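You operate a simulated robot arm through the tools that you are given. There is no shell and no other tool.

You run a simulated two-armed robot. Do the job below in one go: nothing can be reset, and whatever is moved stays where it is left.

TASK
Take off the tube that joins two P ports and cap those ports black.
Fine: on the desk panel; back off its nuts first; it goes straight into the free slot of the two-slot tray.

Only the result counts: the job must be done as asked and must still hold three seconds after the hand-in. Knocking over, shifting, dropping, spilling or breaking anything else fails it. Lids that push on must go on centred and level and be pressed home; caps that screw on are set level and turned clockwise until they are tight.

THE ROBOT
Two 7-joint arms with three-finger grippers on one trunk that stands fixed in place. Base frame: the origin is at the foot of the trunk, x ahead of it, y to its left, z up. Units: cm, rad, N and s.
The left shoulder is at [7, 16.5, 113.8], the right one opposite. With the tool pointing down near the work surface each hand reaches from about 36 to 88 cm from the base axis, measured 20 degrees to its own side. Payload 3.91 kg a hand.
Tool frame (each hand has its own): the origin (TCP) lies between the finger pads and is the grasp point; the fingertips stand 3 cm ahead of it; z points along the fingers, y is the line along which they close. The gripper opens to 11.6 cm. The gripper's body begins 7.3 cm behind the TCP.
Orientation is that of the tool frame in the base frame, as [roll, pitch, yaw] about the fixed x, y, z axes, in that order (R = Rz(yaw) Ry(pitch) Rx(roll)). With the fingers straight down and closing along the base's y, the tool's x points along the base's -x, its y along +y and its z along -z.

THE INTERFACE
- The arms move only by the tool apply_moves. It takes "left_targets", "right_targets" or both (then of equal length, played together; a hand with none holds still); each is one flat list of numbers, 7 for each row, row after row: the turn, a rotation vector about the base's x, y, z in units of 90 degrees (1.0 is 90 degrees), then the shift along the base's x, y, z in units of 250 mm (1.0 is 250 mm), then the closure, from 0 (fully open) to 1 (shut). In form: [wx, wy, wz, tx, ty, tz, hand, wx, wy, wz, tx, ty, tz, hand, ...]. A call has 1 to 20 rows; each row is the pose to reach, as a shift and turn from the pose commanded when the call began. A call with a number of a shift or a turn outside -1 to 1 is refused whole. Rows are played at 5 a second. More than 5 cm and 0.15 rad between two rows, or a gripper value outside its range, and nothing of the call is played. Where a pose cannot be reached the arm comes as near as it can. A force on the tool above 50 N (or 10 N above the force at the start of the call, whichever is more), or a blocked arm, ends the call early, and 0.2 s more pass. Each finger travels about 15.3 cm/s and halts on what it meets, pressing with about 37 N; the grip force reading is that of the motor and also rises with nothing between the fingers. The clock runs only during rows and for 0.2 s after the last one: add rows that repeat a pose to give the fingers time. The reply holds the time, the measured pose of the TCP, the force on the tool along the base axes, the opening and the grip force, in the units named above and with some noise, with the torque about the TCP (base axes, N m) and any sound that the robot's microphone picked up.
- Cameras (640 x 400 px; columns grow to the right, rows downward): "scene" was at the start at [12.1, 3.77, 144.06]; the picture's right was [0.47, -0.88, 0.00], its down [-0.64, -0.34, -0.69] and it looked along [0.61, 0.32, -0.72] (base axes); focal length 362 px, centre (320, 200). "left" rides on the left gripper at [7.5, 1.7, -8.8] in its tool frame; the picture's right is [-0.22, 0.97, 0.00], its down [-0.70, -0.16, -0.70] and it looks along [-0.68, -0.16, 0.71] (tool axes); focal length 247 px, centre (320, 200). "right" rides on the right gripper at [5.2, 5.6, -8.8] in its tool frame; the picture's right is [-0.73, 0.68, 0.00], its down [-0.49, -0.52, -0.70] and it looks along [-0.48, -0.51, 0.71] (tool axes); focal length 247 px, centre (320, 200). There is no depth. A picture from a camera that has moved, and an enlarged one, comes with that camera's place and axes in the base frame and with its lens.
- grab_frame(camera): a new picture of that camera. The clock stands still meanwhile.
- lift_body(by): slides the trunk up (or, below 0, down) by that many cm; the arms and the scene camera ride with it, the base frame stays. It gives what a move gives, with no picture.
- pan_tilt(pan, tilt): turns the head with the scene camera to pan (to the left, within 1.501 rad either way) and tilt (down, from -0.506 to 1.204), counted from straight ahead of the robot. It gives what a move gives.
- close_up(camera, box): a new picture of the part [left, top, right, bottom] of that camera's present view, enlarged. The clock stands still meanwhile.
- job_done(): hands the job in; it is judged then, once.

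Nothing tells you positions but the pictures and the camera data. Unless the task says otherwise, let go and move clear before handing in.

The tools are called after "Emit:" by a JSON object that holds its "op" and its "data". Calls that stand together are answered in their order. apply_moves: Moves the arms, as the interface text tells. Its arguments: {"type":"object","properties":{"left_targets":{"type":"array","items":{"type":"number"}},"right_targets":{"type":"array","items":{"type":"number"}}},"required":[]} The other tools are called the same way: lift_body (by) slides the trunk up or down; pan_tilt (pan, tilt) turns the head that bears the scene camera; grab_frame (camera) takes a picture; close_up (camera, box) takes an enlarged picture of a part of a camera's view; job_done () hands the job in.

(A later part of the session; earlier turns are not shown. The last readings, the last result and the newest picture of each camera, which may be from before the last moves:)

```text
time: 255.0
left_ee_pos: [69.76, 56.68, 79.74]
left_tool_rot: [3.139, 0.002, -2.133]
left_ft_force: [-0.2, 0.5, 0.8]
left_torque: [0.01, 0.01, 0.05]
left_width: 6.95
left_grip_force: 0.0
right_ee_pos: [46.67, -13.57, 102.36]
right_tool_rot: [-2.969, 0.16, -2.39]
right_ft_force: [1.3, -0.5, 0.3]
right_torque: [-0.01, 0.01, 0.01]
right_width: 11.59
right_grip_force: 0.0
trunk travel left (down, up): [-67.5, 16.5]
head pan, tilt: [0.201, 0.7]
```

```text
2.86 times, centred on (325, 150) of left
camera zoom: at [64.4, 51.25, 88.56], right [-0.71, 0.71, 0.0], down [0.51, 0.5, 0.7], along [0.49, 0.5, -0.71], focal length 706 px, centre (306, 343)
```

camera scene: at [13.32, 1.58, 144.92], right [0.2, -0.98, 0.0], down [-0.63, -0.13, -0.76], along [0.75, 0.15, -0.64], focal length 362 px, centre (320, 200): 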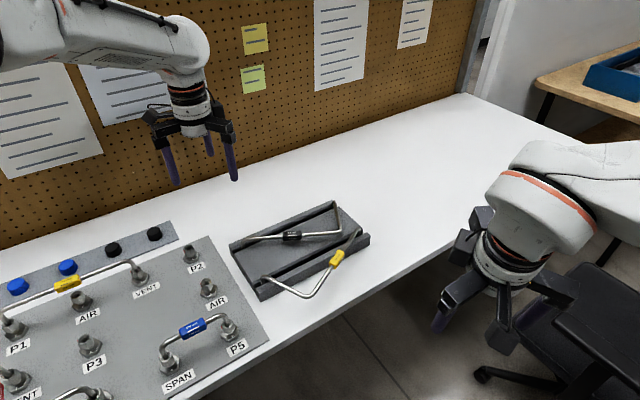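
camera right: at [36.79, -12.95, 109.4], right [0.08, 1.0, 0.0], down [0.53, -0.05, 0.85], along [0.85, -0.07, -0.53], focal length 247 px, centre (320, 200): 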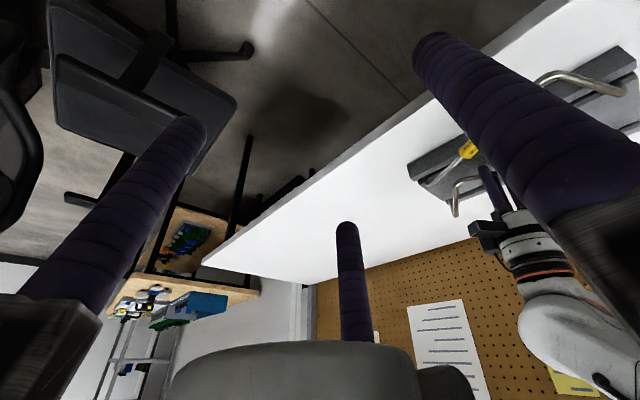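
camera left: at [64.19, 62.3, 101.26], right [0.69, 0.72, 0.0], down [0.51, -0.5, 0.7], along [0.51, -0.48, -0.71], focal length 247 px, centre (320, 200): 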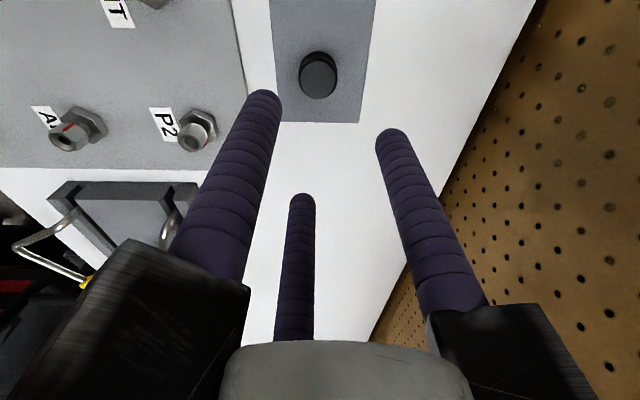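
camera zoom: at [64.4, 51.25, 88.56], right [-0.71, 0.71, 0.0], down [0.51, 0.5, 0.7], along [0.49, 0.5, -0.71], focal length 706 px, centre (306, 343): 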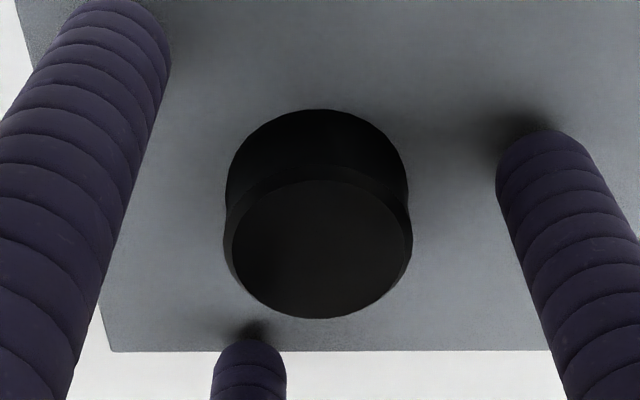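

Emit:
{"op": "apply_moves", "data": {"left_targets": [0, 0, 0, -0.004, 0.004, 0, 0.5, 0, 0, 0, -0.004, 0.004, 0, 0.6, 0, 0, 0, -0.004, 0.004, 0, 0.68, 0, 0, 0, -0.004, 0.004, 0, 0.9, 0, 0, 0, -0.004, 0.004, 0, 0.9, 0, 0, 0, -0.004, 0.004, 0.012, 0.9, 0, 0, 0, -0.004, 0.004, 0.05, 0.9, 0, 0, 0, -0.004, 0.004, 0.15, 0.9, 0, 0, 0, -0.004, 0.004, 0.3, 0.9, 0, 0, 0, -0.004, 0.004, 0.46, 0.9, 0, 0, 0, -0.004, 0.004, 0.46, 0.9]}}

Emit:
{"op": "close_up", "data": {"camera": "left", "box": [250, 80, 400, 220]}}

Emit:
{"op": "close_up", "data": {"camera": "scene", "box": [115, 165, 195, 225]}}

```text
time: 257.4
left_ee_pos: [69.65, 56.94, 90.98]
left_tool_rot: [3.136, 0.002, -2.132]
left_ft_force: [0.1, -0.4, 0.6]
left_torque: [-0.02, 0.01, 0.01]
left_width: 3.32
left_grip_force: 36.3
right_ee_pos: [46.72, -13.57, 102.5]
right_tool_rot: [-2.97, 0.16, -2.391]
right_ft_force: [0.1, -0.5, -0.4]
right_torque: [-0.02, 0.01, 0.01]
right_width: 11.57
right_grip_force: 0.1
trunk travel left (down, up): [-67.5, 16.5]
head pan, tilt: [0.201, 0.7]
```

```text
2.86 times, centred on (325, 150) of left
camera zoom: at [64.35, 51.48, 99.87], right [-0.71, 0.71, 0.01], down [0.51, 0.5, 0.7], along [0.49, 0.5, -0.71], focal length 706 px, centre (306, 343)
```

zoom: 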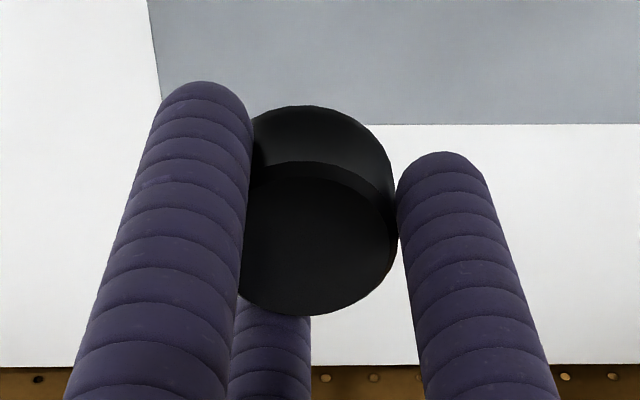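

```text
6.67 times, centred on (155, 195) of scene
camera zoom: at [13.38, 1.76, 144.91], right [0.2, -0.98, 0.0], down [-0.63, -0.13, -0.76], along [0.75, 0.15, -0.64], focal length 2413 px, centre (1420, 233)
```

zoom: 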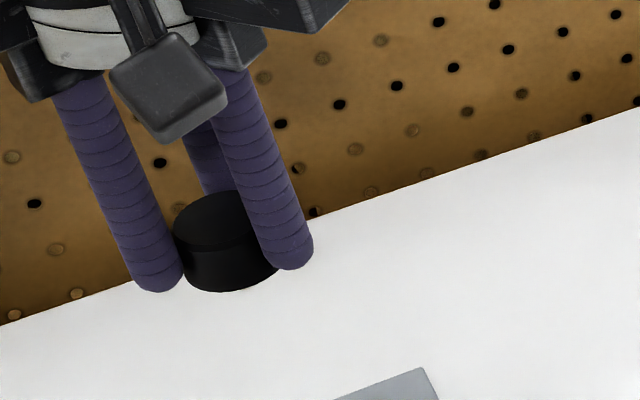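

A clean grip (3.32 cm). Carrying it to P2.

Emit:
{"op": "apply_moves", "data": {"left_targets": [0, 0, 0, -0.05, -0.128, 0.02, 0.9, 0, 0, 0, -0.1, -0.256, 0.02, 0.9, 0, 0, 0, -0.15, -0.384, 0.02, 0.9, 0, 0, 0, -0.199, -0.51, 0.02, 0.9, 0, 0, 0, -0.199, -0.51, 0.02, 0.9, 0, 0, 0, -0.199, -0.51, 0, 0.9, 0, 0, 0, -0.199, -0.51, -0.1, 0.9, 0, 0, 0, -0.199, -0.51, -0.2, 0.9, 0, 0, 0, -0.199, -0.51, -0.24, 0.9, 0, 0, 0, -0.199, -0.51, -0.24, 0.9, 0, 0, 0, -0.199, -0.51, -0.24, 0.9]}}

Emit:
{"op": "grab_frame", "data": {"camera": "left"}}

Emit:
{"op": "close_up", "data": {"camera": "scene", "box": [160, 215, 225, 270]}}

```text
time: 259.8
left_ee_pos: [64.58, 43.9, 85.19]
left_tool_rot: [3.139, 0.001, -2.132]
left_ft_force: [0.2, 0.0, 0.5]
left_torque: [0.01, 0.04, 0.01]
left_width: 3.36
left_grip_force: 37.3
right_ee_pos: [46.69, -13.63, 102.46]
right_tool_rot: [-2.971, 0.159, -2.393]
right_ft_force: [-0.2, 0.4, 0.7]
right_torque: [-0.01, 0.02, 0.05]
right_width: 11.58
right_grip_force: 0.1
trunk travel left (down, up): [-67.5, 16.5]
head pan, tilt: [0.201, 0.7]
```

```text
taken
camera left: at [59.31, 38.51, 94.11], right [-0.71, 0.71, 0.0], down [0.51, 0.5, 0.7], along [0.49, 0.5, -0.71], focal length 247 px, centre (320, 200)
```

left: 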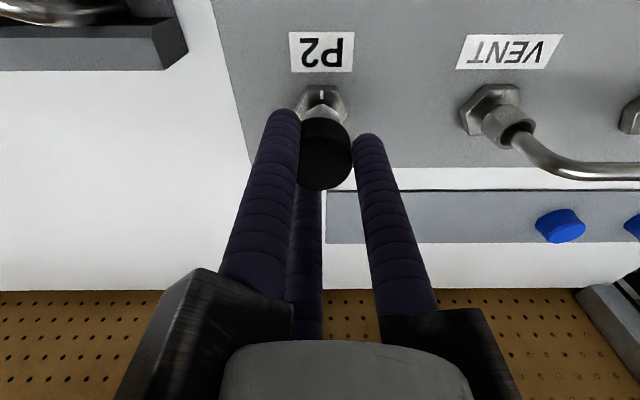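

```text
7.27 times, centred on (192, 242) of scene
camera zoom: at [13.31, 1.71, 144.92], right [0.2, -0.98, 0.0], down [-0.63, -0.13, -0.76], along [0.75, 0.15, -0.64], focal length 2632 px, centre (1247, -109)
```

zoom: 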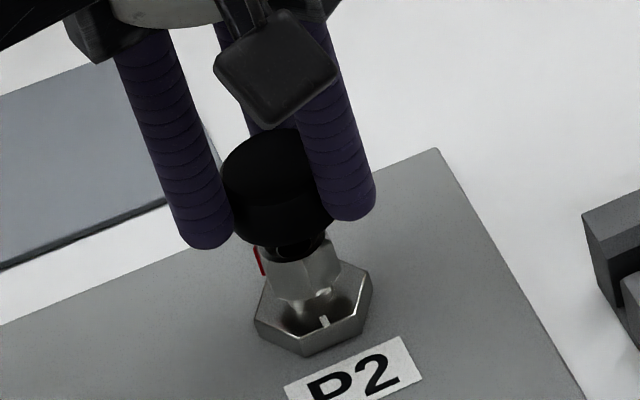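

Emit:
{"op": "apply_moves", "data": {"left_targets": [0, 0, 0, 0.0028, 0.01, 0, 0.9, 0, 0, 0, 0.0028, 0.01, -0.02, 0.9, 0, 0, 0, 0.0028, 0.01, -0.038, 0.9, 0, 0, 0, 0.0028, 0.01, -0.038, 0.9, 0, 0, 0, 0.0028, 0.01, -0.038, 0.9]}}

Emit:
{"op": "close_up", "data": {"camera": "left", "box": [260, 70, 380, 210]}}

Emit:
{"op": "close_up", "data": {"camera": "scene", "box": [160, 215, 225, 270]}}

```text
time: 261.0
left_ee_pos: [64.75, 44.16, 84.36]
left_tool_rot: [3.138, 0.001, -2.134]
left_ft_force: [-0.5, -0.5, -0.2]
left_torque: [0.01, 0.03, 0.0]
left_width: 3.35
left_grip_force: 37.0
right_ee_pos: [46.52, -13.69, 102.56]
right_tool_rot: [-2.972, 0.16, -2.391]
right_ft_force: [-1.0, 0.1, 0.3]
right_torque: [0.01, 0.0, 0.02]
right_width: 11.58
right_grip_force: 0.0
trunk travel left (down, up): [-67.5, 16.5]
head pan, tilt: [0.201, 0.7]
```

```text
2.86 times, centred on (320, 140) of left
camera zoom: at [59.36, 38.72, 93.14], right [-0.71, 0.71, 0.0], down [0.51, 0.5, 0.7], along [0.49, 0.5, -0.71], focal length 706 px, centre (320, 371)
```

zoom: 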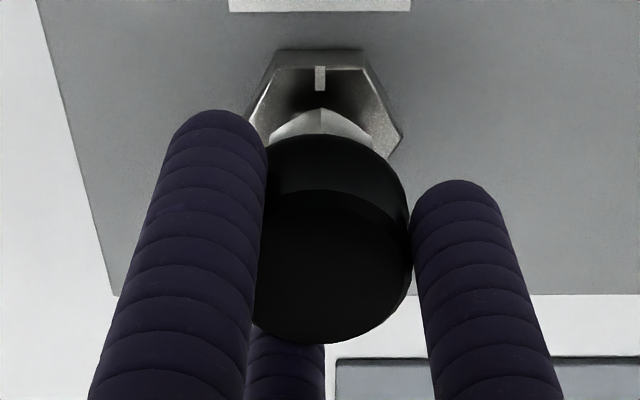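

```text
7.27 times, centred on (192, 242) of scene
camera zoom: at [13.32, 1.71, 144.92], right [0.2, -0.98, 0.0], down [-0.63, -0.13, -0.76], along [0.75, 0.15, -0.64], focal length 2632 px, centre (1247, -109)
```

zoom: 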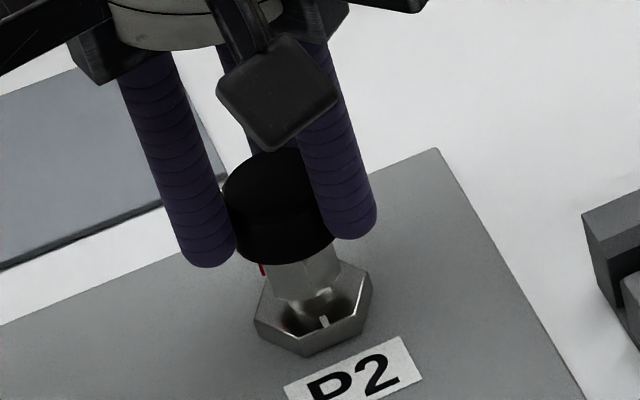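

Exactly on axis. Lowering over the nut to contact, then pressing.

Emit:
{"op": "apply_moves", "data": {"left_targets": [0, 0, 0, 0, 0, -0.008, 0.9, 0, 0, 0, 0, 0, -0.016, 0.9, 0, 0, 0, 0, 0, -0.024, 0.9, 0, 0, 0, 0, 0, -0.032, 0.9, 0, 0, 0, 0, 0, -0.04, 0.9, 0, 0, 0, 0, 0, -0.048, 0.9, 0, 0, 0, 0, 0, -0.056, 0.9, 0, 0, 0, 0, 0, -0.064, 0.9, 0, 0, 0, 0, 0, -0.072, 0.9, 0, 0, 0, 0, 0, -0.08, 0.9, 0, 0, 0, 0, 0, -0.08, 0.9]}}

Emit:
{"op": "apply_moves", "data": {"left_targets": [0, 0, 0, 0, 0, -0.005, 0.95, 0, 0, 0, 0, 0, -0.01, 0.95, 0, 0, 0, 0, 0, -0.015, 0.95, 0, 0, 0, 0, 0, -0.02, 0.95, 0, 0, 0, 0, 0, -0.02, 0.95]}}

Emit:
{"op": "close_up", "data": {"camera": "left", "box": [260, 70, 380, 210]}}

Emit:
{"op": "close_up", "data": {"camera": "scene", "box": [160, 215, 225, 270]}}

```text
time: 263.4
left_ee_pos: [64.77, 44.13, 82.34]
left_tool_rot: [3.138, 0.002, -2.132]
left_ft_force: [0.5, -0.1, 1.6]
left_torque: [0.02, 0.01, 0.0]
left_width: 3.34
left_grip_force: 37.3
right_ee_pos: [46.77, -13.65, 102.31]
right_tool_rot: [-2.97, 0.158, -2.392]
right_ft_force: [-0.5, -0.3, 0.9]
right_torque: [-0.01, 0.01, 0.0]
right_width: 11.58
right_grip_force: 0.0
trunk travel left (down, up): [-67.5, 16.5]
head pan, tilt: [0.201, 0.7]
```

```text
time: 264.6
left_ee_pos: [64.68, 44.08, 81.97]
left_tool_rot: [3.14, 0.006, -2.134]
left_ft_force: [-0.3, 2.4, 14.1]
left_torque: [0.02, 0.01, 0.03]
left_width: 3.31
left_grip_force: 36.3
right_ee_pos: [46.52, -13.66, 102.55]
right_tool_rot: [-2.97, 0.159, -2.392]
right_ft_force: [-0.3, 0.1, -0.1]
right_torque: [-0.01, 0.0, -0.01]
right_width: 11.6
right_grip_force: 0.1
trunk travel left (down, up): [-67.5, 16.5]
head pan, tilt: [0.201, 0.7]
```

```text
2.86 times, centred on (320, 140) of left
camera zoom: at [59.33, 38.7, 90.85], right [-0.71, 0.71, 0.0], down [0.51, 0.5, 0.7], along [0.5, 0.5, -0.71], focal length 706 px, centre (320, 371)
```

zoom: 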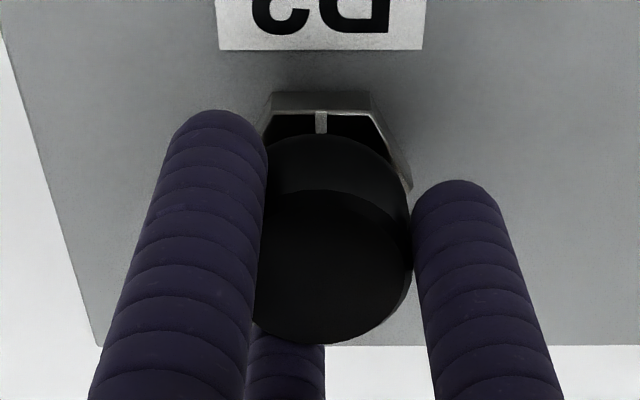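

```text
7.27 times, centred on (192, 242) of scene
camera zoom: at [13.12, 1.62, 144.96], right [0.2, -0.98, 0.0], down [-0.63, -0.13, -0.77], along [0.75, 0.15, -0.64], focal length 2632 px, centre (1247, -109)
```

zoom: 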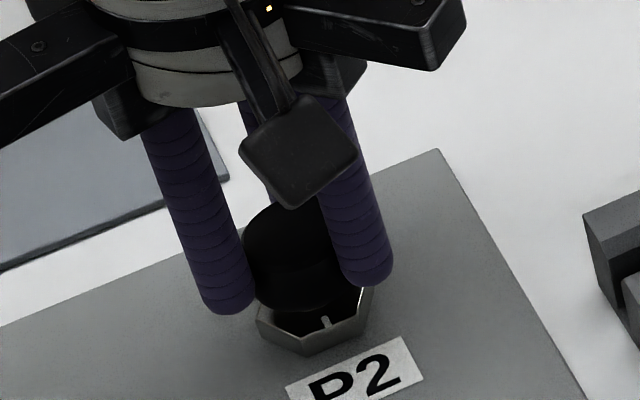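

Emit:
{"op": "apply_moves", "data": {"left_targets": [0, 0, 0, 0, 0, -0.005, 0.95, 0, 0, 0, 0, 0, -0.01, 0.95, 0, 0, 0, 0, 0, -0.013, 0.95, 0, 0, 0, 0, 0, -0.013, 0.95]}}

Emit:
{"op": "apply_moves", "data": {"left_targets": [0, 0, 0, 0, 0, 0.004, 0.9, 0, 0, 0, 0, 0, 0.006, 0.8, 0, 0, 0, 0, 0, 0.007, 0.72, 0, 0, 0, 0, 0, 0.007, 0.64, 0, 0, 0, 0, 0, 0.007, 0.56, 0, 0, 0, 0, 0, 0.007, 0.5, 0, 0, 0, 0, 0, 0.05, 0.5, 0, 0, 0, 0, 0, 0.15, 0.5, 0, 0, 0, 0, 0, 0.3, 0.5, 0, 0, 0, 0, 0, 0.44, 0.5, 0, 0, 0, 0, 0, 0.44, 0.5, 0, 0, 0, 0, 0, 0.44, 0.5]}}

Emit:
{"op": "close_up", "data": {"camera": "left", "box": [270, 30, 370, 120]}}

Emit:
{"op": "close_up", "data": {"camera": "scene", "box": [165, 220, 225, 270]}}

```text
time: 265.6
left_ee_pos: [64.64, 44.2, 81.96]
left_tool_rot: [-3.14, 0.008, -2.133]
left_ft_force: [5.5, 7.1, 36.9]
left_torque: [0.1, -0.11, -0.01]
left_width: 3.35
left_grip_force: 37.1
right_ee_pos: [46.55, -13.95, 102.68]
right_tool_rot: [-2.969, 0.162, -2.392]
right_ft_force: [-0.3, 0.5, 0.0]
right_torque: [-0.01, 0.0, -0.06]
right_width: 11.6
right_grip_force: 0.0
trunk travel left (down, up): [-67.5, 16.5]
head pan, tilt: [0.201, 0.7]
```

```text
time: 268.2
left_ee_pos: [64.73, 44.06, 92.67]
left_tool_rot: [3.138, 0.002, -2.132]
left_ft_force: [0.0, -0.4, 0.1]
left_torque: [0.0, -0.02, 0.02]
left_width: 5.82
left_grip_force: 0.1
right_ee_pos: [46.78, -13.56, 102.44]
right_tool_rot: [-2.97, 0.159, -2.39]
right_ft_force: [-0.3, 0.4, 0.3]
right_torque: [0.0, -0.05, 0.0]
right_width: 11.61
right_grip_force: 0.1
trunk travel left (down, up): [-67.5, 16.5]
head pan, tilt: [0.201, 0.7]
```

```text
4.44 times, centred on (320, 75) of left
camera zoom: at [59.34, 38.68, 101.46], right [-0.71, 0.71, 0.0], down [0.51, 0.5, 0.7], along [0.49, 0.5, -0.71], focal length 1098 px, centre (320, 756)
```

zoom: 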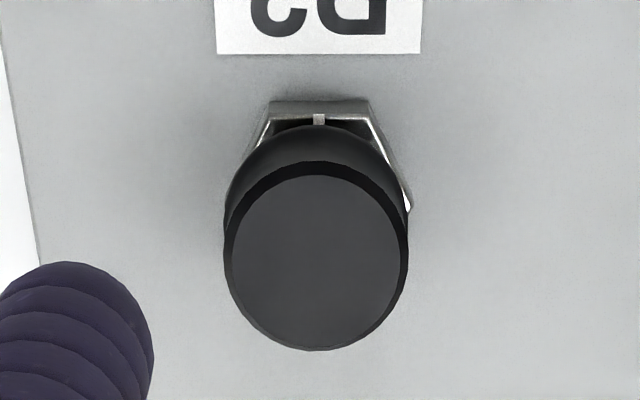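

```text
8.00 times, centred on (195, 245) of scene
camera zoom: at [13.28, 1.69, 144.92], right [0.2, -0.98, 0.0], down [-0.63, -0.13, -0.76], along [0.75, 0.15, -0.64], focal length 2895 px, centre (1320, -160)
```

zoom: 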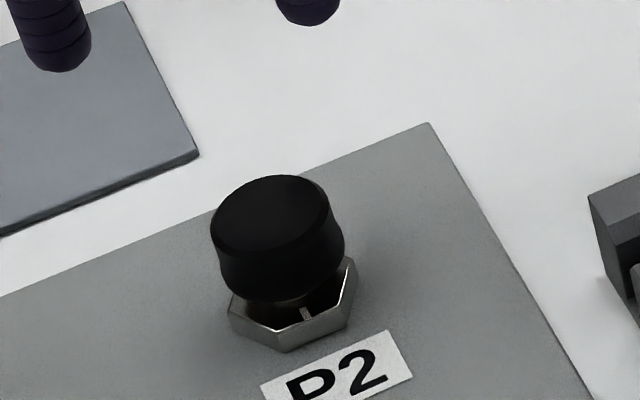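

Level and seated. A final press on the centre with closed fingers.

Emit:
{"op": "apply_moves", "data": {"left_targets": [0, 0, 0, 0.001, 0.0024, -0.06, 0.8, 0, 0, 0, 0.001, 0.0024, -0.16, 1, 0, 0, 0, 0.001, 0.0024, -0.26, 1, 0, 0, 0, 0.001, 0.0024, -0.32, 1, 0, 0, 0, 0.001, 0.0024, -0.334, 1, 0, 0, 0, 0.001, 0.0024, -0.334, 1, 0, 0, 0, 0.001, 0.0024, -0.334, 1]}}

Emit:
{"op": "apply_moves", "data": {"left_targets": [0, 0, 0, 0, 0, -0.006, 1, 0, 0, 0, 0, 0, -0.012, 1, 0, 0, 0, 0, 0, -0.018, 1, 0, 0, 0, 0, 0, -0.024, 1, 0, 0, 0, 0, 0, -0.024, 1]}}

Emit:
{"op": "apply_moves", "data": {"left_targets": [0, 0, 0, 0, 0, -0.005, 1, 0, 0, 0, 0, 0, -0.01, 1, 0, 0, 0, 0, 0, -0.013, 1, 0, 0, 0, 0, 0, -0.013, 1]}}

Emit:
{"op": "close_up", "data": {"camera": "scene", "box": [165, 220, 225, 270]}}

```text
time: 269.8
left_ee_pos: [64.84, 44.24, 84.19]
left_tool_rot: [3.138, 0.002, -2.133]
left_ft_force: [-0.5, -0.1, 0.4]
left_torque: [0.01, 0.02, -0.01]
left_width: 0.91
left_grip_force: 37.1
right_ee_pos: [46.65, -13.71, 102.53]
right_tool_rot: [-2.97, 0.158, -2.391]
right_ft_force: [0.4, -0.5, 0.5]
right_torque: [-0.03, 0.02, 0.02]
right_width: 11.59
right_grip_force: 0.0
trunk travel left (down, up): [-67.5, 16.5]
head pan, tilt: [0.201, 0.7]
```

```text
time: 271.0
left_ee_pos: [64.66, 44.27, 83.69]
left_tool_rot: [3.139, 0.003, -2.132]
left_ft_force: [2.0, 0.4, 5.5]
left_torque: [0.01, -0.01, 0.01]
left_width: 0.89
left_grip_force: 37.1
right_ee_pos: [46.6, -13.6, 102.65]
right_tool_rot: [-2.971, 0.159, -2.391]
right_ft_force: [0.2, 0.1, 0.2]
right_torque: [0.03, -0.01, 0.0]
right_width: 11.57
right_grip_force: 0.1
trunk travel left (down, up): [-67.5, 16.5]
head pan, tilt: [0.201, 0.7]
```

```text
time: 272.0
left_ee_pos: [64.6, 44.31, 83.59]
left_tool_rot: [3.14, 0.006, -2.134]
left_ft_force: [3.3, 6.8, 26.5]
left_torque: [0.22, -0.08, -0.02]
left_width: 0.91
left_grip_force: 36.9
right_ee_pos: [46.52, -13.64, 102.7]
right_tool_rot: [-2.97, 0.162, -2.39]
right_ft_force: [-0.1, -0.1, -1.0]
right_torque: [0.03, 0.02, 0.01]
right_width: 11.61
right_grip_force: 0.1
trunk travel left (down, up): [-67.5, 16.5]
head pan, tilt: [0.201, 0.7]
```

```text
8.00 times, centred on (195, 245) of scene
camera zoom: at [13.02, 1.58, 144.97], right [0.2, -0.98, 0.0], down [-0.63, -0.13, -0.77], along [0.75, 0.15, -0.64], focal length 2895 px, centre (1320, -160)
```

zoom: 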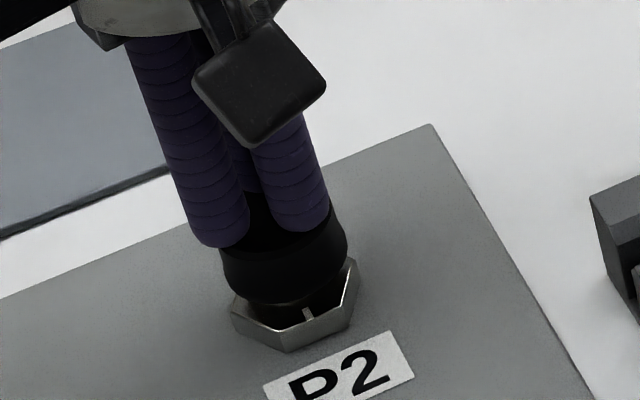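

Emit:
{"op": "apply_moves", "data": {"left_targets": [0, 0, 0, 0, -0.003, -0.003, 1, 0, 0, 0, 0, -0.004, -0.006, 1, 0, 0, 0, 0, -0.004, -0.008, 1, 0, 0, 0, 0, -0.004, -0.008, 1]}}

Emit:
{"op": "apply_moves", "data": {"left_targets": [0, 0, 0, 0, 0, 0.03, 1, 0, 0, 0, 0, 0, 0.12, 1, 0, 0, 0, 0, 0, 0.26, 0.9, 0, 0, 0, 0, 0, 0.42, 0.7, 0, 0, 0, 0, 0, 0.56, 0.5, 0, 0, 0, 0, 0, 0.56, 0.5]}}

Emit:
{"op": "grab_frame", "data": {"camera": "left"}}

Emit:
{"op": "close_up", "data": {"camera": "scene", "box": [165, 220, 225, 270]}}

Emit:
{"op": "close_up", "data": {"camera": "scene", "box": [60, 310, 120, 360]}}

```text
time: 273.0
left_ee_pos: [64.72, 44.22, 83.54]
left_tool_rot: [-3.14, 0.008, -2.132]
left_ft_force: [4.1, 18.3, 39.1]
left_torque: [0.5, -0.11, 0.02]
left_width: 0.92
left_grip_force: 36.4
right_ee_pos: [46.43, -13.63, 102.62]
right_tool_rot: [-2.97, 0.162, -2.391]
right_ft_force: [-0.2, -0.2, -0.4]
right_torque: [0.0, -0.02, 0.0]
right_width: 11.6
right_grip_force: 0.1
trunk travel left (down, up): [-67.5, 16.5]
head pan, tilt: [0.201, 0.7]
```

```text
time: 274.4
left_ee_pos: [64.82, 44.23, 97.07]
left_tool_rot: [3.136, 0.003, -2.134]
left_ft_force: [0.1, -0.2, -0.6]
left_torque: [0.02, -0.02, -0.03]
left_width: 5.8
left_grip_force: 0.1
right_ee_pos: [46.73, -13.57, 102.45]
right_tool_rot: [-2.97, 0.159, -2.39]
right_ft_force: [0.6, 0.2, -0.1]
right_torque: [0.0, 0.01, 0.02]
right_width: 11.6
right_grip_force: 0.0
trunk travel left (down, up): [-67.5, 16.5]
head pan, tilt: [0.201, 0.7]
```

```text
taken
camera left: at [59.55, 38.78, 105.9], right [-0.71, 0.71, 0.01], down [0.51, 0.5, 0.7], along [0.49, 0.5, -0.71], focal length 247 px, centre (320, 200)
```

left: 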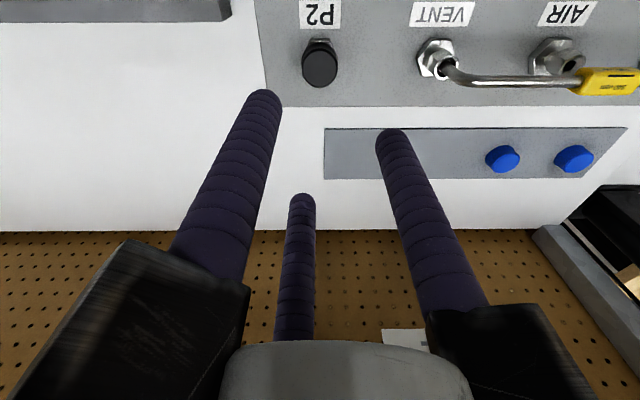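

```text
8.00 times, centred on (195, 245) of scene
camera zoom: at [13.39, 1.74, 144.91], right [0.2, -0.98, 0.0], down [-0.63, -0.13, -0.76], along [0.75, 0.15, -0.64], focal length 2895 px, centre (1320, -160)
```

zoom: 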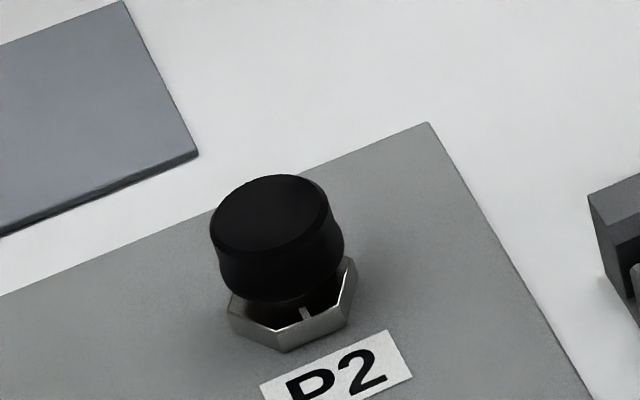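

```text
8.00 times, centred on (90, 335) of scene
camera zoom: at [13.39, 1.74, 144.91], right [0.2, -0.98, 0.0], down [-0.63, -0.13, -0.76], along [0.75, 0.15, -0.64], focal length 2895 px, centre (2160, -880)
```

zoom: 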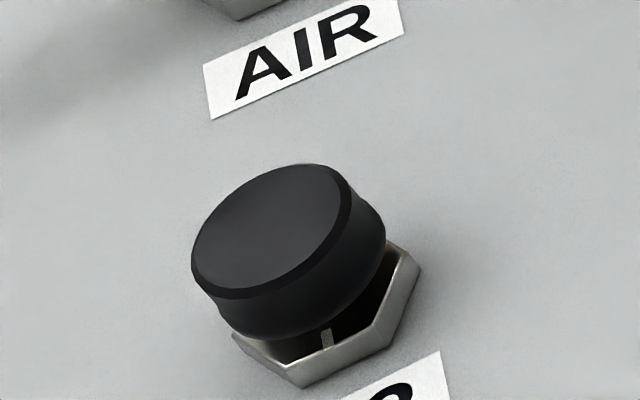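

Both caps look level and alike now. I'll give P3's cap the same final centre press for good measure.

Emit:
{"op": "apply_moves", "data": {"left_targets": [0, 0, 0, -0.16, 0.053, 0, 0.8, 0, 0, 0, -0.32, 0.106, 0, 1, 0, 0, 0, -0.48, 0.159, 0, 1, 0, 0, 0, -0.64, 0.212, 0, 1, 0, 0, 0, -0.8, 0.265, 0, 1, 0, 0, 0, -0.96, 0.32, 0, 1, 0, 0, 0, -1.0, 0.337, 0, 1, 0, 0, 0, -1.0, 0.337, 0, 1]}}

Emit:
{"op": "apply_moves", "data": {"left_targets": [0, 0, 0, -0.02, 0, -0.1, 1, 0, 0, 0, -0.02, 0, -0.25, 1, 0, 0, 0, -0.02, 0, -0.4, 1, 0, 0, 0, -0.02, 0, -0.49, 1, 0, 0, 0, -0.02, 0, -0.505, 1, 0, 0, 0, -0.02, 0, -0.505, 1, 0, 0, 0, -0.02, 0, -0.505, 1]}}

Emit:
{"op": "close_up", "data": {"camera": "scene", "box": [60, 310, 120, 360]}}

Emit:
{"op": "grab_frame", "data": {"camera": "left"}}

```text
time: 276.2
left_ee_pos: [39.83, 52.47, 97.12]
left_tool_rot: [3.138, 0.0, -2.134]
left_ft_force: [-0.4, 0.5, 0.0]
left_torque: [0.0, 0.01, 0.01]
left_width: 0.92
left_grip_force: 36.9
right_ee_pos: [46.68, -13.72, 102.39]
right_tool_rot: [-2.97, 0.158, -2.39]
right_ft_force: [-1.1, 0.3, -0.1]
right_torque: [0.0, 0.02, 0.01]
right_width: 11.62
right_grip_force: 0.0
trunk travel left (down, up): [-67.5, 16.5]
head pan, tilt: [0.201, 0.7]
```

```text
time: 277.8
left_ee_pos: [39.38, 52.68, 84.39]
left_tool_rot: [3.138, 0.001, -2.131]
left_ft_force: [0.3, -0.5, 0.4]
left_torque: [0.02, 0.0, -0.02]
left_width: 0.92
left_grip_force: 38.0
right_ee_pos: [46.62, -13.65, 102.58]
right_tool_rot: [-2.97, 0.16, -2.391]
right_ft_force: [0.5, 0.0, -0.2]
right_torque: [-0.02, 0.03, -0.01]
right_width: 11.6
right_grip_force: 0.1
trunk travel left (down, up): [-67.5, 16.5]
head pan, tilt: [0.201, 0.7]
```

```text
8.00 times, centred on (90, 335) of scene
camera zoom: at [13.31, 1.71, 144.92], right [0.2, -0.98, 0.0], down [-0.63, -0.13, -0.76], along [0.75, 0.15, -0.64], focal length 2895 px, centre (2160, -880)
```

zoom: 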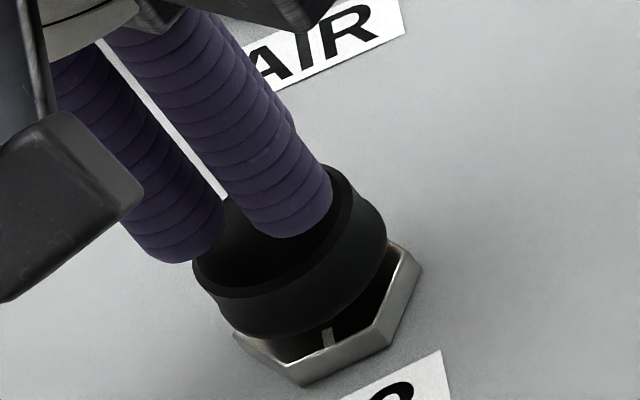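

```text
taken
camera left: at [33.97, 47.17, 93.27], right [-0.71, 0.71, 0.0], down [0.51, 0.5, 0.7], along [0.49, 0.5, -0.71], focal length 247 px, centre (320, 200)
```

left: 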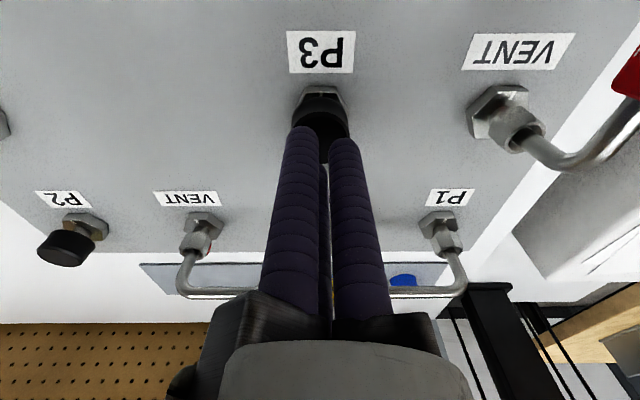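

Centred over P3. Pressing down gently to about 40 N.

Emit:
{"op": "apply_moves", "data": {"left_targets": [0, 0, 0, 0, 0, -0.008, 1, 0, 0, 0, 0, 0, -0.016, 1, 0, 0, 0, 0, 0, -0.024, 1, 0, 0, 0, 0, 0, -0.03, 1, 0, 0, 0, 0, 0, -0.03, 1]}}

Emit:
{"op": "apply_moves", "data": {"left_targets": [0, 0, 0, 0, 0, -0.005, 1, 0, 0, 0, 0, 0, -0.01, 1, 0, 0, 0, 0, 0, -0.014, 1, 0, 0, 0, 0, 0, -0.014, 1]}}

Emit:
{"op": "close_up", "data": {"camera": "scene", "box": [60, 310, 120, 360]}}

```text
time: 279.0
left_ee_pos: [39.36, 52.45, 83.76]
left_tool_rot: [3.139, 0.004, -2.134]
left_ft_force: [0.5, 1.1, 3.7]
left_torque: [0.04, 0.0, 0.01]
left_width: 0.92
left_grip_force: 37.3
right_ee_pos: [46.74, -13.59, 102.58]
right_tool_rot: [-2.971, 0.161, -2.392]
right_ft_force: [1.1, -0.2, -1.0]
right_torque: [0.0, -0.03, 0.01]
right_width: 11.64
right_grip_force: 0.1
trunk travel left (down, up): [-67.5, 16.5]
head pan, tilt: [0.201, 0.7]
```

```text
time: 280.0
left_ee_pos: [39.42, 52.5, 83.64]
left_tool_rot: [3.139, 0.008, -2.134]
left_ft_force: [5.4, 7.2, 36.5]
left_torque: [0.21, -0.17, -0.02]
left_width: 0.9
left_grip_force: 36.8
right_ee_pos: [46.47, -13.8, 102.58]
right_tool_rot: [-2.971, 0.163, -2.39]
right_ft_force: [-1.2, 0.6, 0.2]
right_torque: [-0.01, 0.0, 0.03]
right_width: 11.6
right_grip_force: 0.0
trunk travel left (down, up): [-67.5, 16.5]
head pan, tilt: [0.201, 0.7]
```

```text
8.00 times, centred on (90, 335) of scene
camera zoom: at [13.09, 1.44, 144.98], right [0.2, -0.98, 0.0], down [-0.63, -0.13, -0.77], along [0.75, 0.15, -0.64], focal length 2895 px, centre (2160, -880)
```

zoom: 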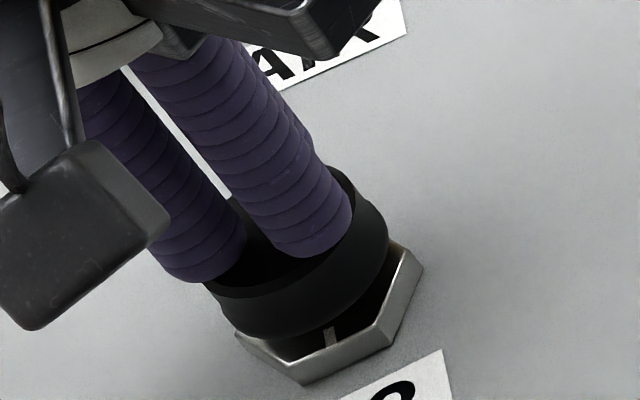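

P3's cap is home at the same height as P2's. To cover the possibility that these caps count as screw caps, I'll also turn P2's cap clockwise under light pressure as I did on P3. Back to P2.

Emit:
{"op": "apply_moves", "data": {"left_targets": [0, 0, 0, 0, 0, 0.03, 1, 0, 0, 0, 0, 0, 0.12, 1, 0, 0, 0, 0, 0, 0.26, 0.9, 0, 0, 0, 0.02, 0, 0.42, 0.7, 0, 0, 0, 0.16, -0.04, 0.5, 0.5, 0, 0, 0, 0.33, -0.1, 0.5, 0.4, 0, 0, 0, 0.5, -0.157, 0.5, 0.4, 0, 0, 0, 0.67, -0.213, 0.5, 0.4, 0, 0, 0, 0.84, -0.27, 0.5, 0.4, 0, 0, 0, 1.0, -0.325, 0.5, 0.4, 0, 0, 0, 1.0, -0.325, 0.5, 0.4, 0, 0, 0, 1.0, -0.325, 0.5, 0.4]}}

Emit:
{"op": "close_up", "data": {"camera": "scene", "box": [60, 310, 120, 360]}}

Emit:
{"op": "grab_frame", "data": {"camera": "left"}}

Emit:
{"op": "close_up", "data": {"camera": "left", "box": [270, 30, 370, 120]}}

```text
time: 282.6
left_ee_pos: [64.29, 44.4, 95.78]
left_tool_rot: [3.137, 0.0, -2.133]
left_ft_force: [0.3, 0.9, -1.2]
left_torque: [-0.02, 0.01, -0.01]
left_width: 6.94
left_grip_force: 0.1
right_ee_pos: [46.73, -13.69, 102.49]
right_tool_rot: [-2.97, 0.159, -2.39]
right_ft_force: [-0.1, 0.5, 0.5]
right_torque: [-0.01, 0.03, 0.0]
right_width: 11.57
right_grip_force: 0.2
trunk travel left (down, up): [-67.5, 16.5]
head pan, tilt: [0.201, 0.7]
```

```text
8.00 times, centred on (90, 335) of scene
camera zoom: at [13.34, 1.69, 144.92], right [0.2, -0.98, 0.0], down [-0.63, -0.13, -0.76], along [0.75, 0.15, -0.64], focal length 2895 px, centre (2160, -880)
```

zoom: 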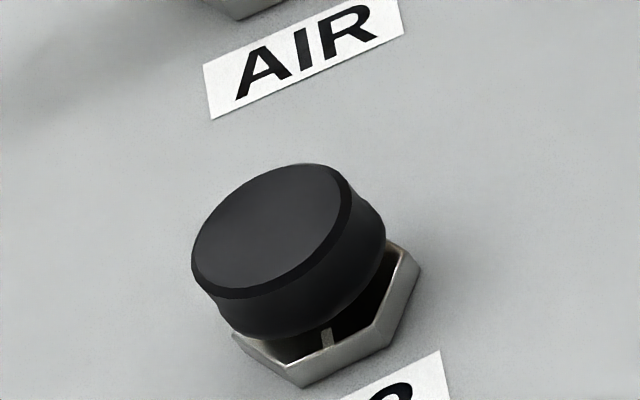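

```text
taken
camera left: at [58.88, 39.0, 104.66], right [-0.71, 0.71, 0.0], down [0.51, 0.5, 0.7], along [0.49, 0.5, -0.71], focal length 247 px, centre (320, 200)
```

left: 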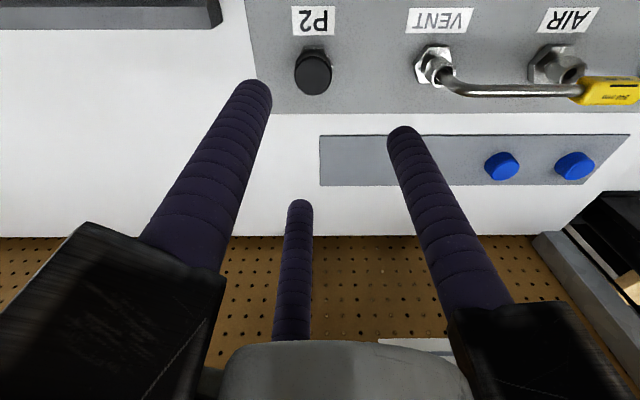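

```text
4.44 times, centred on (320, 75) of left
camera zoom: at [58.88, 39.0, 104.66], right [-0.71, 0.71, 0.0], down [0.51, 0.5, 0.7], along [0.49, 0.5, -0.71], focal length 1098 px, centre (320, 756)
```

zoom: 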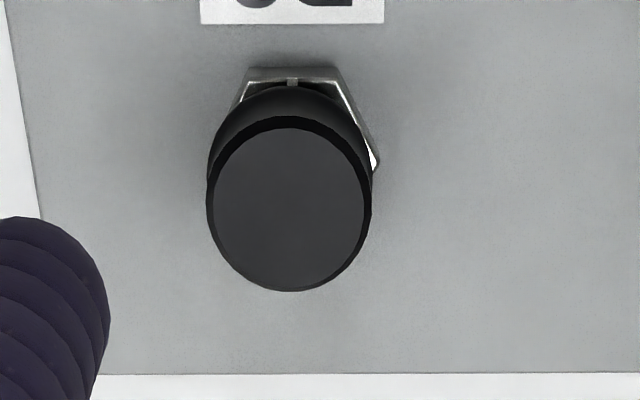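

Emit:
{"op": "apply_moves", "data": {"left_targets": [0, 0, 0, 0.0168, -0.0096, -0.15, 0.4, 0, 0, 0, 0.0168, -0.0096, -0.3, 0.4, 0, 0, 0, 0.0168, -0.0096, -0.44, 0.45, 0, 0, 0, 0.0168, -0.0096, -0.54, 0.5, 0, 0, 0, 0.0168, -0.0096, -0.566, 0.5, 0, 0, 0, 0.0168, -0.0096, -0.566, 0.5, 0, 0, 0, 0.0168, -0.0096, -0.566, 0.5]}}

Emit:
{"op": "close_up", "data": {"camera": "left", "box": [250, 80, 400, 220]}}

```text
time: 284.2
left_ee_pos: [64.5, 44.17, 81.76]
left_tool_rot: [3.137, 0.002, -2.134]
left_ft_force: [0.2, -0.1, -0.1]
left_torque: [0.0, 0.03, -0.01]
left_width: 5.81
left_grip_force: 0.1
right_ee_pos: [46.66, -13.53, 102.48]
right_tool_rot: [-2.97, 0.159, -2.392]
right_ft_force: [-0.2, -0.5, 0.2]
right_torque: [-0.02, -0.04, -0.06]
right_width: 11.6
right_grip_force: 0.1
trunk travel left (down, up): [-67.5, 16.5]
head pan, tilt: [0.201, 0.7]
```

```text
2.86 times, centred on (325, 150) of left
camera zoom: at [59.26, 38.66, 90.56], right [-0.71, 0.71, 0.0], down [0.51, 0.5, 0.7], along [0.49, 0.5, -0.71], focal length 706 px, centre (306, 343)
```

zoom: 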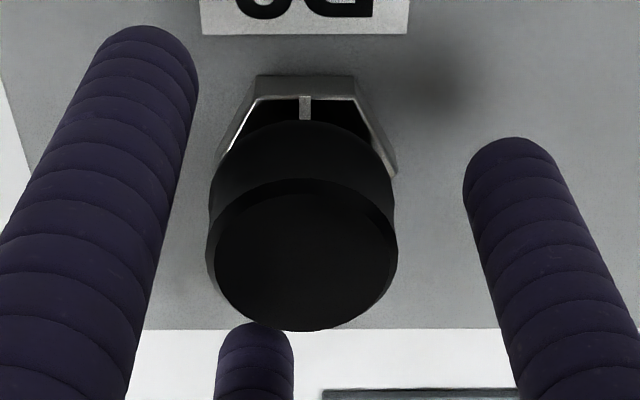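

Emit:
{"op": "apply_moves", "data": {"left_targets": [0, 0, 0, 0.0035, 0.0015, 0, 0.55, 0, 0, 0, 0.0035, 0.0015, 0, 0.62, 0, 0, 0, 0.0035, 0.0015, 0, 0.68, 0, 0, 0, 0.0035, 0.0015, 0, 0.72, 0, 0, 0, 0.0035, 0.0015, 0, 0.95, 0, 0, 0, 0.0035, 0.0015, -0.006, 0.95, 0, 0, 0, 0.0035, 0.0015, -0.008, 0.95, 0, 0, 0, 0.0035, 0.0015, -0.008, 0.95]}}

Emit:
{"op": "apply_moves", "data": {"left_targets": [0, 0, -0.06, 0, 0, 0, 0.95, 0, 0, -0.12, 0, 0, 0, 0.95, 0, 0, -0.18, 0, 0, 0, 0.95, 0, 0, -0.24, 0, 0, 0, 0.95, 0, 0, -0.24, 0, 0, 0, 0.95]}}

Emit:
{"op": "close_up", "data": {"camera": "left", "box": [250, 80, 400, 220]}}

```text
time: 286.0
left_ee_pos: [64.57, 44.26, 81.76]
left_tool_rot: [3.14, 0.007, -2.134]
left_ft_force: [3.3, 0.4, 12.5]
left_torque: [-0.01, -0.03, 0.04]
left_width: 3.32
left_grip_force: 36.9
right_ee_pos: [46.62, -13.55, 102.64]
right_tool_rot: [-2.97, 0.161, -2.392]
right_ft_force: [-0.9, -0.2, 0.9]
right_torque: [-0.01, 0.0, 0.01]
right_width: 11.59
right_grip_force: 0.0
trunk travel left (down, up): [-67.5, 16.5]
head pan, tilt: [0.201, 0.7]
```

```text
time: 287.2
left_ee_pos: [64.77, 44.2, 81.54]
left_tool_rot: [3.138, 0.003, -2.511]
left_ft_force: [5.6, -2.9, 13.0]
left_torque: [-0.03, -0.06, 0.66]
left_width: 3.35
left_grip_force: 36.7
right_ee_pos: [46.55, -13.71, 102.55]
right_tool_rot: [-2.97, 0.161, -2.39]
right_ft_force: [-0.6, -0.2, 0.5]
right_torque: [0.01, 0.02, 0.0]
right_width: 11.6
right_grip_force: 0.0
trunk travel left (down, up): [-67.5, 16.5]
head pan, tilt: [0.201, 0.7]
```

```text
2.86 times, centred on (325, 150) of left
camera zoom: at [57.8, 41.06, 90.42], right [-0.39, 0.92, 0.0], down [0.66, 0.28, 0.7], along [0.64, 0.28, -0.71], focal length 706 px, centre (306, 343)
```

zoom: 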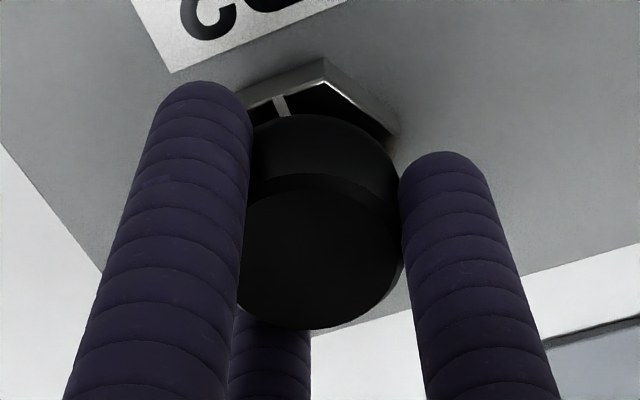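

It resists at 0.66 N m straight away, like P3. One more turn to confirm it's at its limit, then release.

Emit:
{"op": "apply_moves", "data": {"left_targets": [0, 0, -0.06, 0, 0, 0, 0.95, 0, 0, -0.12, 0, 0, 0, 0.95, 0, 0, -0.18, 0, 0, 0, 0.95, 0, 0, -0.24, 0, 0, 0, 0.95, 0, 0, -0.3, 0, 0, 0, 0.95, 0, 0, -0.3, 0, 0, 0, 0.95]}}

Emit:
{"op": "apply_moves", "data": {"left_targets": [0, 0, -0.06, 0, 0, 0, 0.95, 0, 0, -0.12, 0, 0, 0, 0.95, 0, 0, -0.18, 0, 0, 0, 0.95, 0, 0, -0.24, 0, 0, 0, 0.95, 0, 0, -0.3, 0, 0, 0, 0.95, 0, 0, -0.3, 0, 0, 0, 0.95]}}

Emit:
{"op": "close_up", "data": {"camera": "left", "box": [250, 80, 400, 220]}}

Emit:
{"op": "close_up", "data": {"camera": "scene", "box": [165, 220, 225, 270]}}

```text
time: 288.6
left_ee_pos: [64.74, 44.17, 81.42]
left_tool_rot: [3.137, 0.002, -2.984]
left_ft_force: [2.8, -4.1, 6.8]
left_torque: [-0.08, -0.01, 0.73]
left_width: 3.32
left_grip_force: 37.1
right_ee_pos: [46.66, -13.76, 102.37]
right_tool_rot: [-2.97, 0.161, -2.39]
right_ft_force: [-0.5, 1.0, -0.2]
right_torque: [-0.02, -0.01, -0.03]
right_width: 11.63
right_grip_force: 0.0
trunk travel left (down, up): [-67.5, 16.5]
head pan, tilt: [0.201, 0.7]
```

```text
time: 290.0
left_ee_pos: [64.78, 44.2, 81.46]
left_tool_rot: [3.139, 0.001, 2.828]
left_ft_force: [-2.1, -9.3, 2.0]
left_torque: [-0.17, -0.03, 0.76]
left_width: 3.34
left_grip_force: 37.0
right_ee_pos: [46.57, -13.69, 102.56]
right_tool_rot: [-2.972, 0.161, -2.392]
right_ft_force: [0.2, 0.0, -0.2]
right_torque: [-0.01, -0.01, -0.03]
right_width: 11.62
right_grip_force: 0.1
trunk travel left (down, up): [-67.5, 16.5]
head pan, tilt: [0.201, 0.7]
```

```text
2.86 times, centred on (325, 150) of left
camera zoom: at [58.14, 48.02, 90.28], right [0.51, 0.86, 0.0], down [0.61, -0.37, 0.7], along [0.6, -0.36, -0.71], focal length 706 px, centre (306, 343)
```

zoom: 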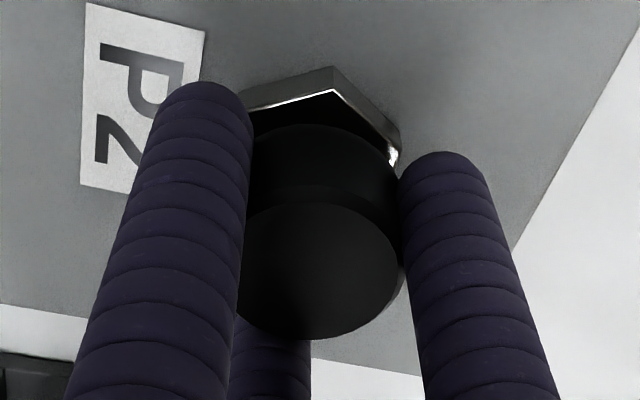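

```text
8.00 times, centred on (195, 245) of scene
camera zoom: at [13.26, 1.54, 144.92], right [0.2, -0.98, 0.0], down [-0.63, -0.13, -0.77], along [0.75, 0.15, -0.64], focal length 2895 px, centre (1320, -160)
```

zoom: 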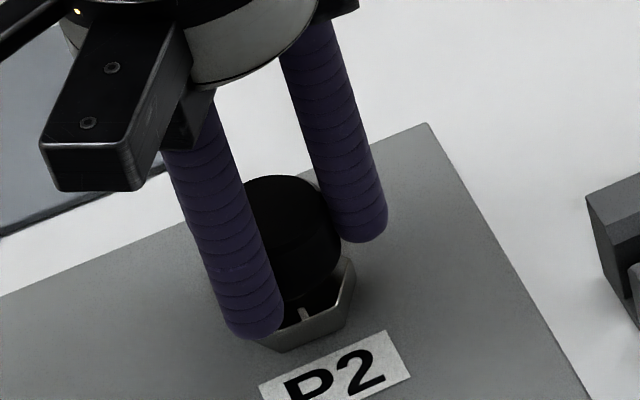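

Torque is steady at its limit. Releasing gently and lifting clear.

Emit:
{"op": "apply_moves", "data": {"left_targets": [0, 0, 0.02, 0, -0.001, -0.003, 0.95, 0, 0, 0.03, 0, -0.002, -0.003, 0.85, 0, 0, 0.03, 0, -0.002, -0.002, 0.75, 0, 0, 0.03, 0, -0.002, 0, 0.68, 0, 0, 0.03, 0, -0.002, 0, 0.6, 0, 0, 0.03, 0, -0.002, 0, 0.5, 0, 0, 0.03, 0, -0.002, 0.05, 0.5, 0, 0, 0.03, 0, -0.002, 0.15, 0.5, 0, 0, 0.03, 0, -0.002, 0.3, 0.5, 0, 0, 0.03, 0, -0.002, 0.46, 0.5, 0, 0, 0.03, 0, -0.002, 0.46, 0.5, 0, 0, 0.03, 0, -0.002, 0.46, 0.5]}}

Emit:
{"op": "close_up", "data": {"camera": "left", "box": [270, 30, 370, 120]}}

Emit:
{"op": "close_up", "data": {"camera": "scene", "box": [165, 220, 225, 270]}}

```text
time: 292.6
left_ee_pos: [64.7, 44.24, 92.93]
left_tool_rot: [3.137, 0.001, 2.878]
left_ft_force: [-0.1, -0.4, 0.4]
left_torque: [0.01, -0.02, -0.03]
left_width: 5.78
left_grip_force: 0.1
right_ee_pos: [46.65, -13.65, 102.55]
right_tool_rot: [-2.971, 0.159, -2.392]
right_ft_force: [0.3, 1.0, 0.2]
right_torque: [0.03, -0.01, 0.0]
right_width: 11.59
right_grip_force: 0.1
trunk travel left (down, up): [-67.5, 16.5]
head pan, tilt: [0.201, 0.7]
```

```text
4.44 times, centred on (320, 75) of left
camera zoom: at [57.99, 47.83, 101.78], right [0.47, 0.88, 0.0], down [0.63, -0.34, 0.7], along [0.62, -0.33, -0.71], focal length 1098 px, centre (320, 756)
```

zoom: 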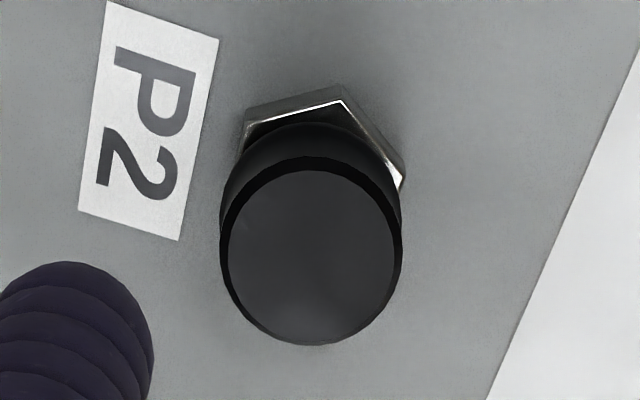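

```text
8.00 times, centred on (195, 245) of scene
camera zoom: at [13.28, 1.7, 144.92], right [0.2, -0.98, 0.0], down [-0.63, -0.13, -0.76], along [0.75, 0.15, -0.64], focal length 2895 px, centre (1320, -160)
```

zoom: 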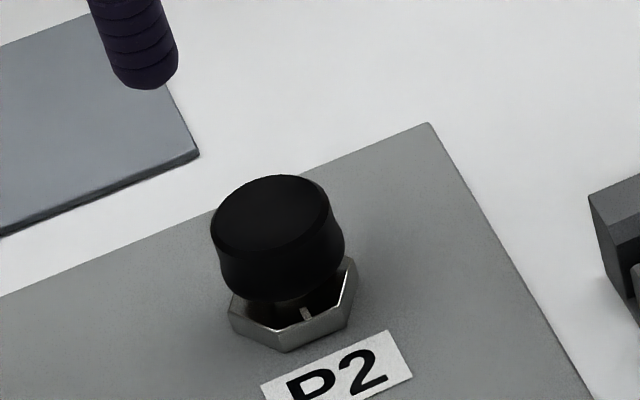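

P2's cap kept its height, level and centred. I withdraw the hand and check the whole scene before handing in.

Emit:
{"op": "apply_moves", "data": {"left_targets": [0, 0, 0, 0, 0, 0.16, 0.5, 0, 0, 0, -0.04, 0.04, 0.3, 0.4, 0, 0, 0, -0.2, 0.1, 0.36, 0.3, 0, 0, 0, -0.38, 0.14, 0.4, 0.2, 0, 0, 0, -0.55, 0.2, 0.42, 0.2, 0, 0, 0, -0.7, 0.3, 0.42, 0.2, 0, 0, 0, -0.7, 0.3, 0.42, 0.2]}}

Emit:
{"op": "pan_tilt", "data": {"pan": 0.45, "tilt": 0.8}}

Emit:
{"op": "grab_frame", "data": {"camera": "scene"}}

Emit:
{"op": "grab_frame", "data": {"camera": "left"}}

Emit:
{"op": "close_up", "data": {"camera": "scene", "box": [300, 140, 480, 280]}}

```text
time: 294.2
left_ee_pos: [47.18, 51.57, 103.45]
left_tool_rot: [3.137, 0.003, 2.878]
left_ft_force: [0.3, 0.2, 0.2]
left_torque: [0.0, 0.03, 0.0]
left_width: 9.28
left_grip_force: 0.0
right_ee_pos: [46.71, -13.59, 102.44]
right_tool_rot: [-2.97, 0.157, -2.392]
right_ft_force: [-0.7, -0.4, 0.2]
right_torque: [0.01, 0.0, 0.01]
right_width: 11.63
right_grip_force: 0.1
trunk travel left (down, up): [-67.5, 16.5]
head pan, tilt: [0.201, 0.7]
```

```text
time: 295.0
left_ee_pos: [47.14, 51.62, 103.52]
left_tool_rot: [3.138, 0.002, 2.878]
left_ft_force: [-0.6, -1.0, 0.3]
left_torque: [0.01, 0.02, 0.0]
left_width: 9.28
left_grip_force: 0.0
right_ee_pos: [46.7, -13.59, 102.39]
right_tool_rot: [-2.972, 0.16, -2.39]
right_ft_force: [0.0, 0.3, -0.2]
right_torque: [-0.01, 0.01, -0.02]
right_width: 11.58
right_grip_force: 0.0
trunk travel left (down, up): [-67.5, 16.5]
head pan, tilt: [0.45, 0.799]
```

```text
taken
camera scene: at [12.22, 3.53, 144.1], right [0.43, -0.9, 0.0], down [-0.65, -0.31, -0.7], along [0.63, 0.3, -0.72], focal length 362 px, centre (320, 200)
```

scene: 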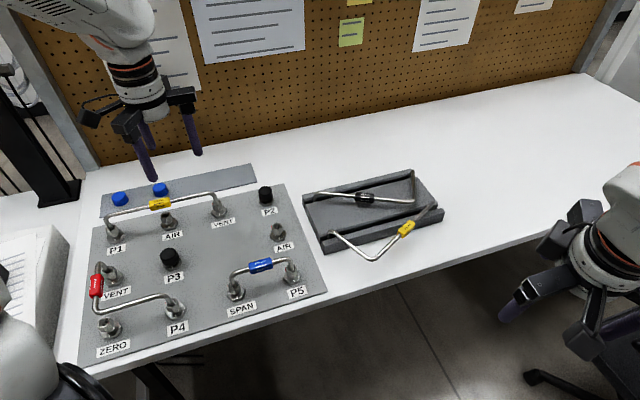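

```text
taken
camera left: at [40.4, 55.23, 112.31], right [0.47, 0.88, 0.0], down [0.63, -0.34, 0.7], along [0.62, -0.33, -0.71], focal length 247 px, centre (320, 200)
```

left: 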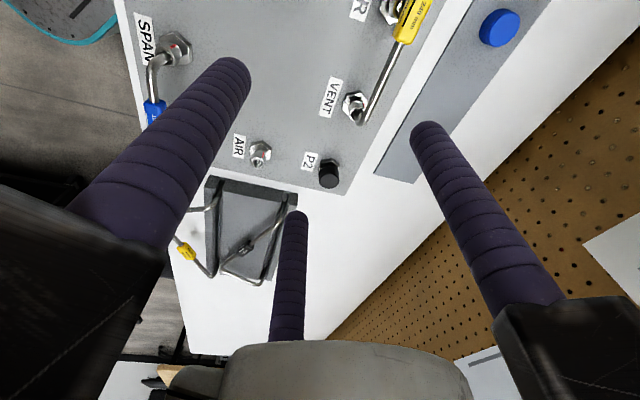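

```text
2.86 times, centred on (390, 210) of scene
camera zoom: at [12.22, 3.53, 144.1], right [0.43, -0.9, 0.0], down [-0.65, -0.31, -0.7], along [0.63, 0.3, -0.72], focal length 1034 px, centre (120, 171)
```

zoom: 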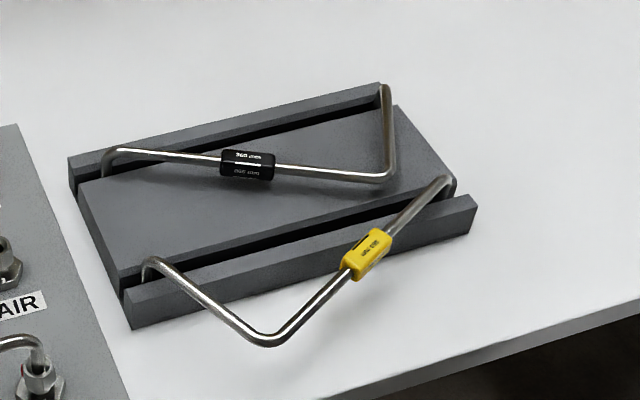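

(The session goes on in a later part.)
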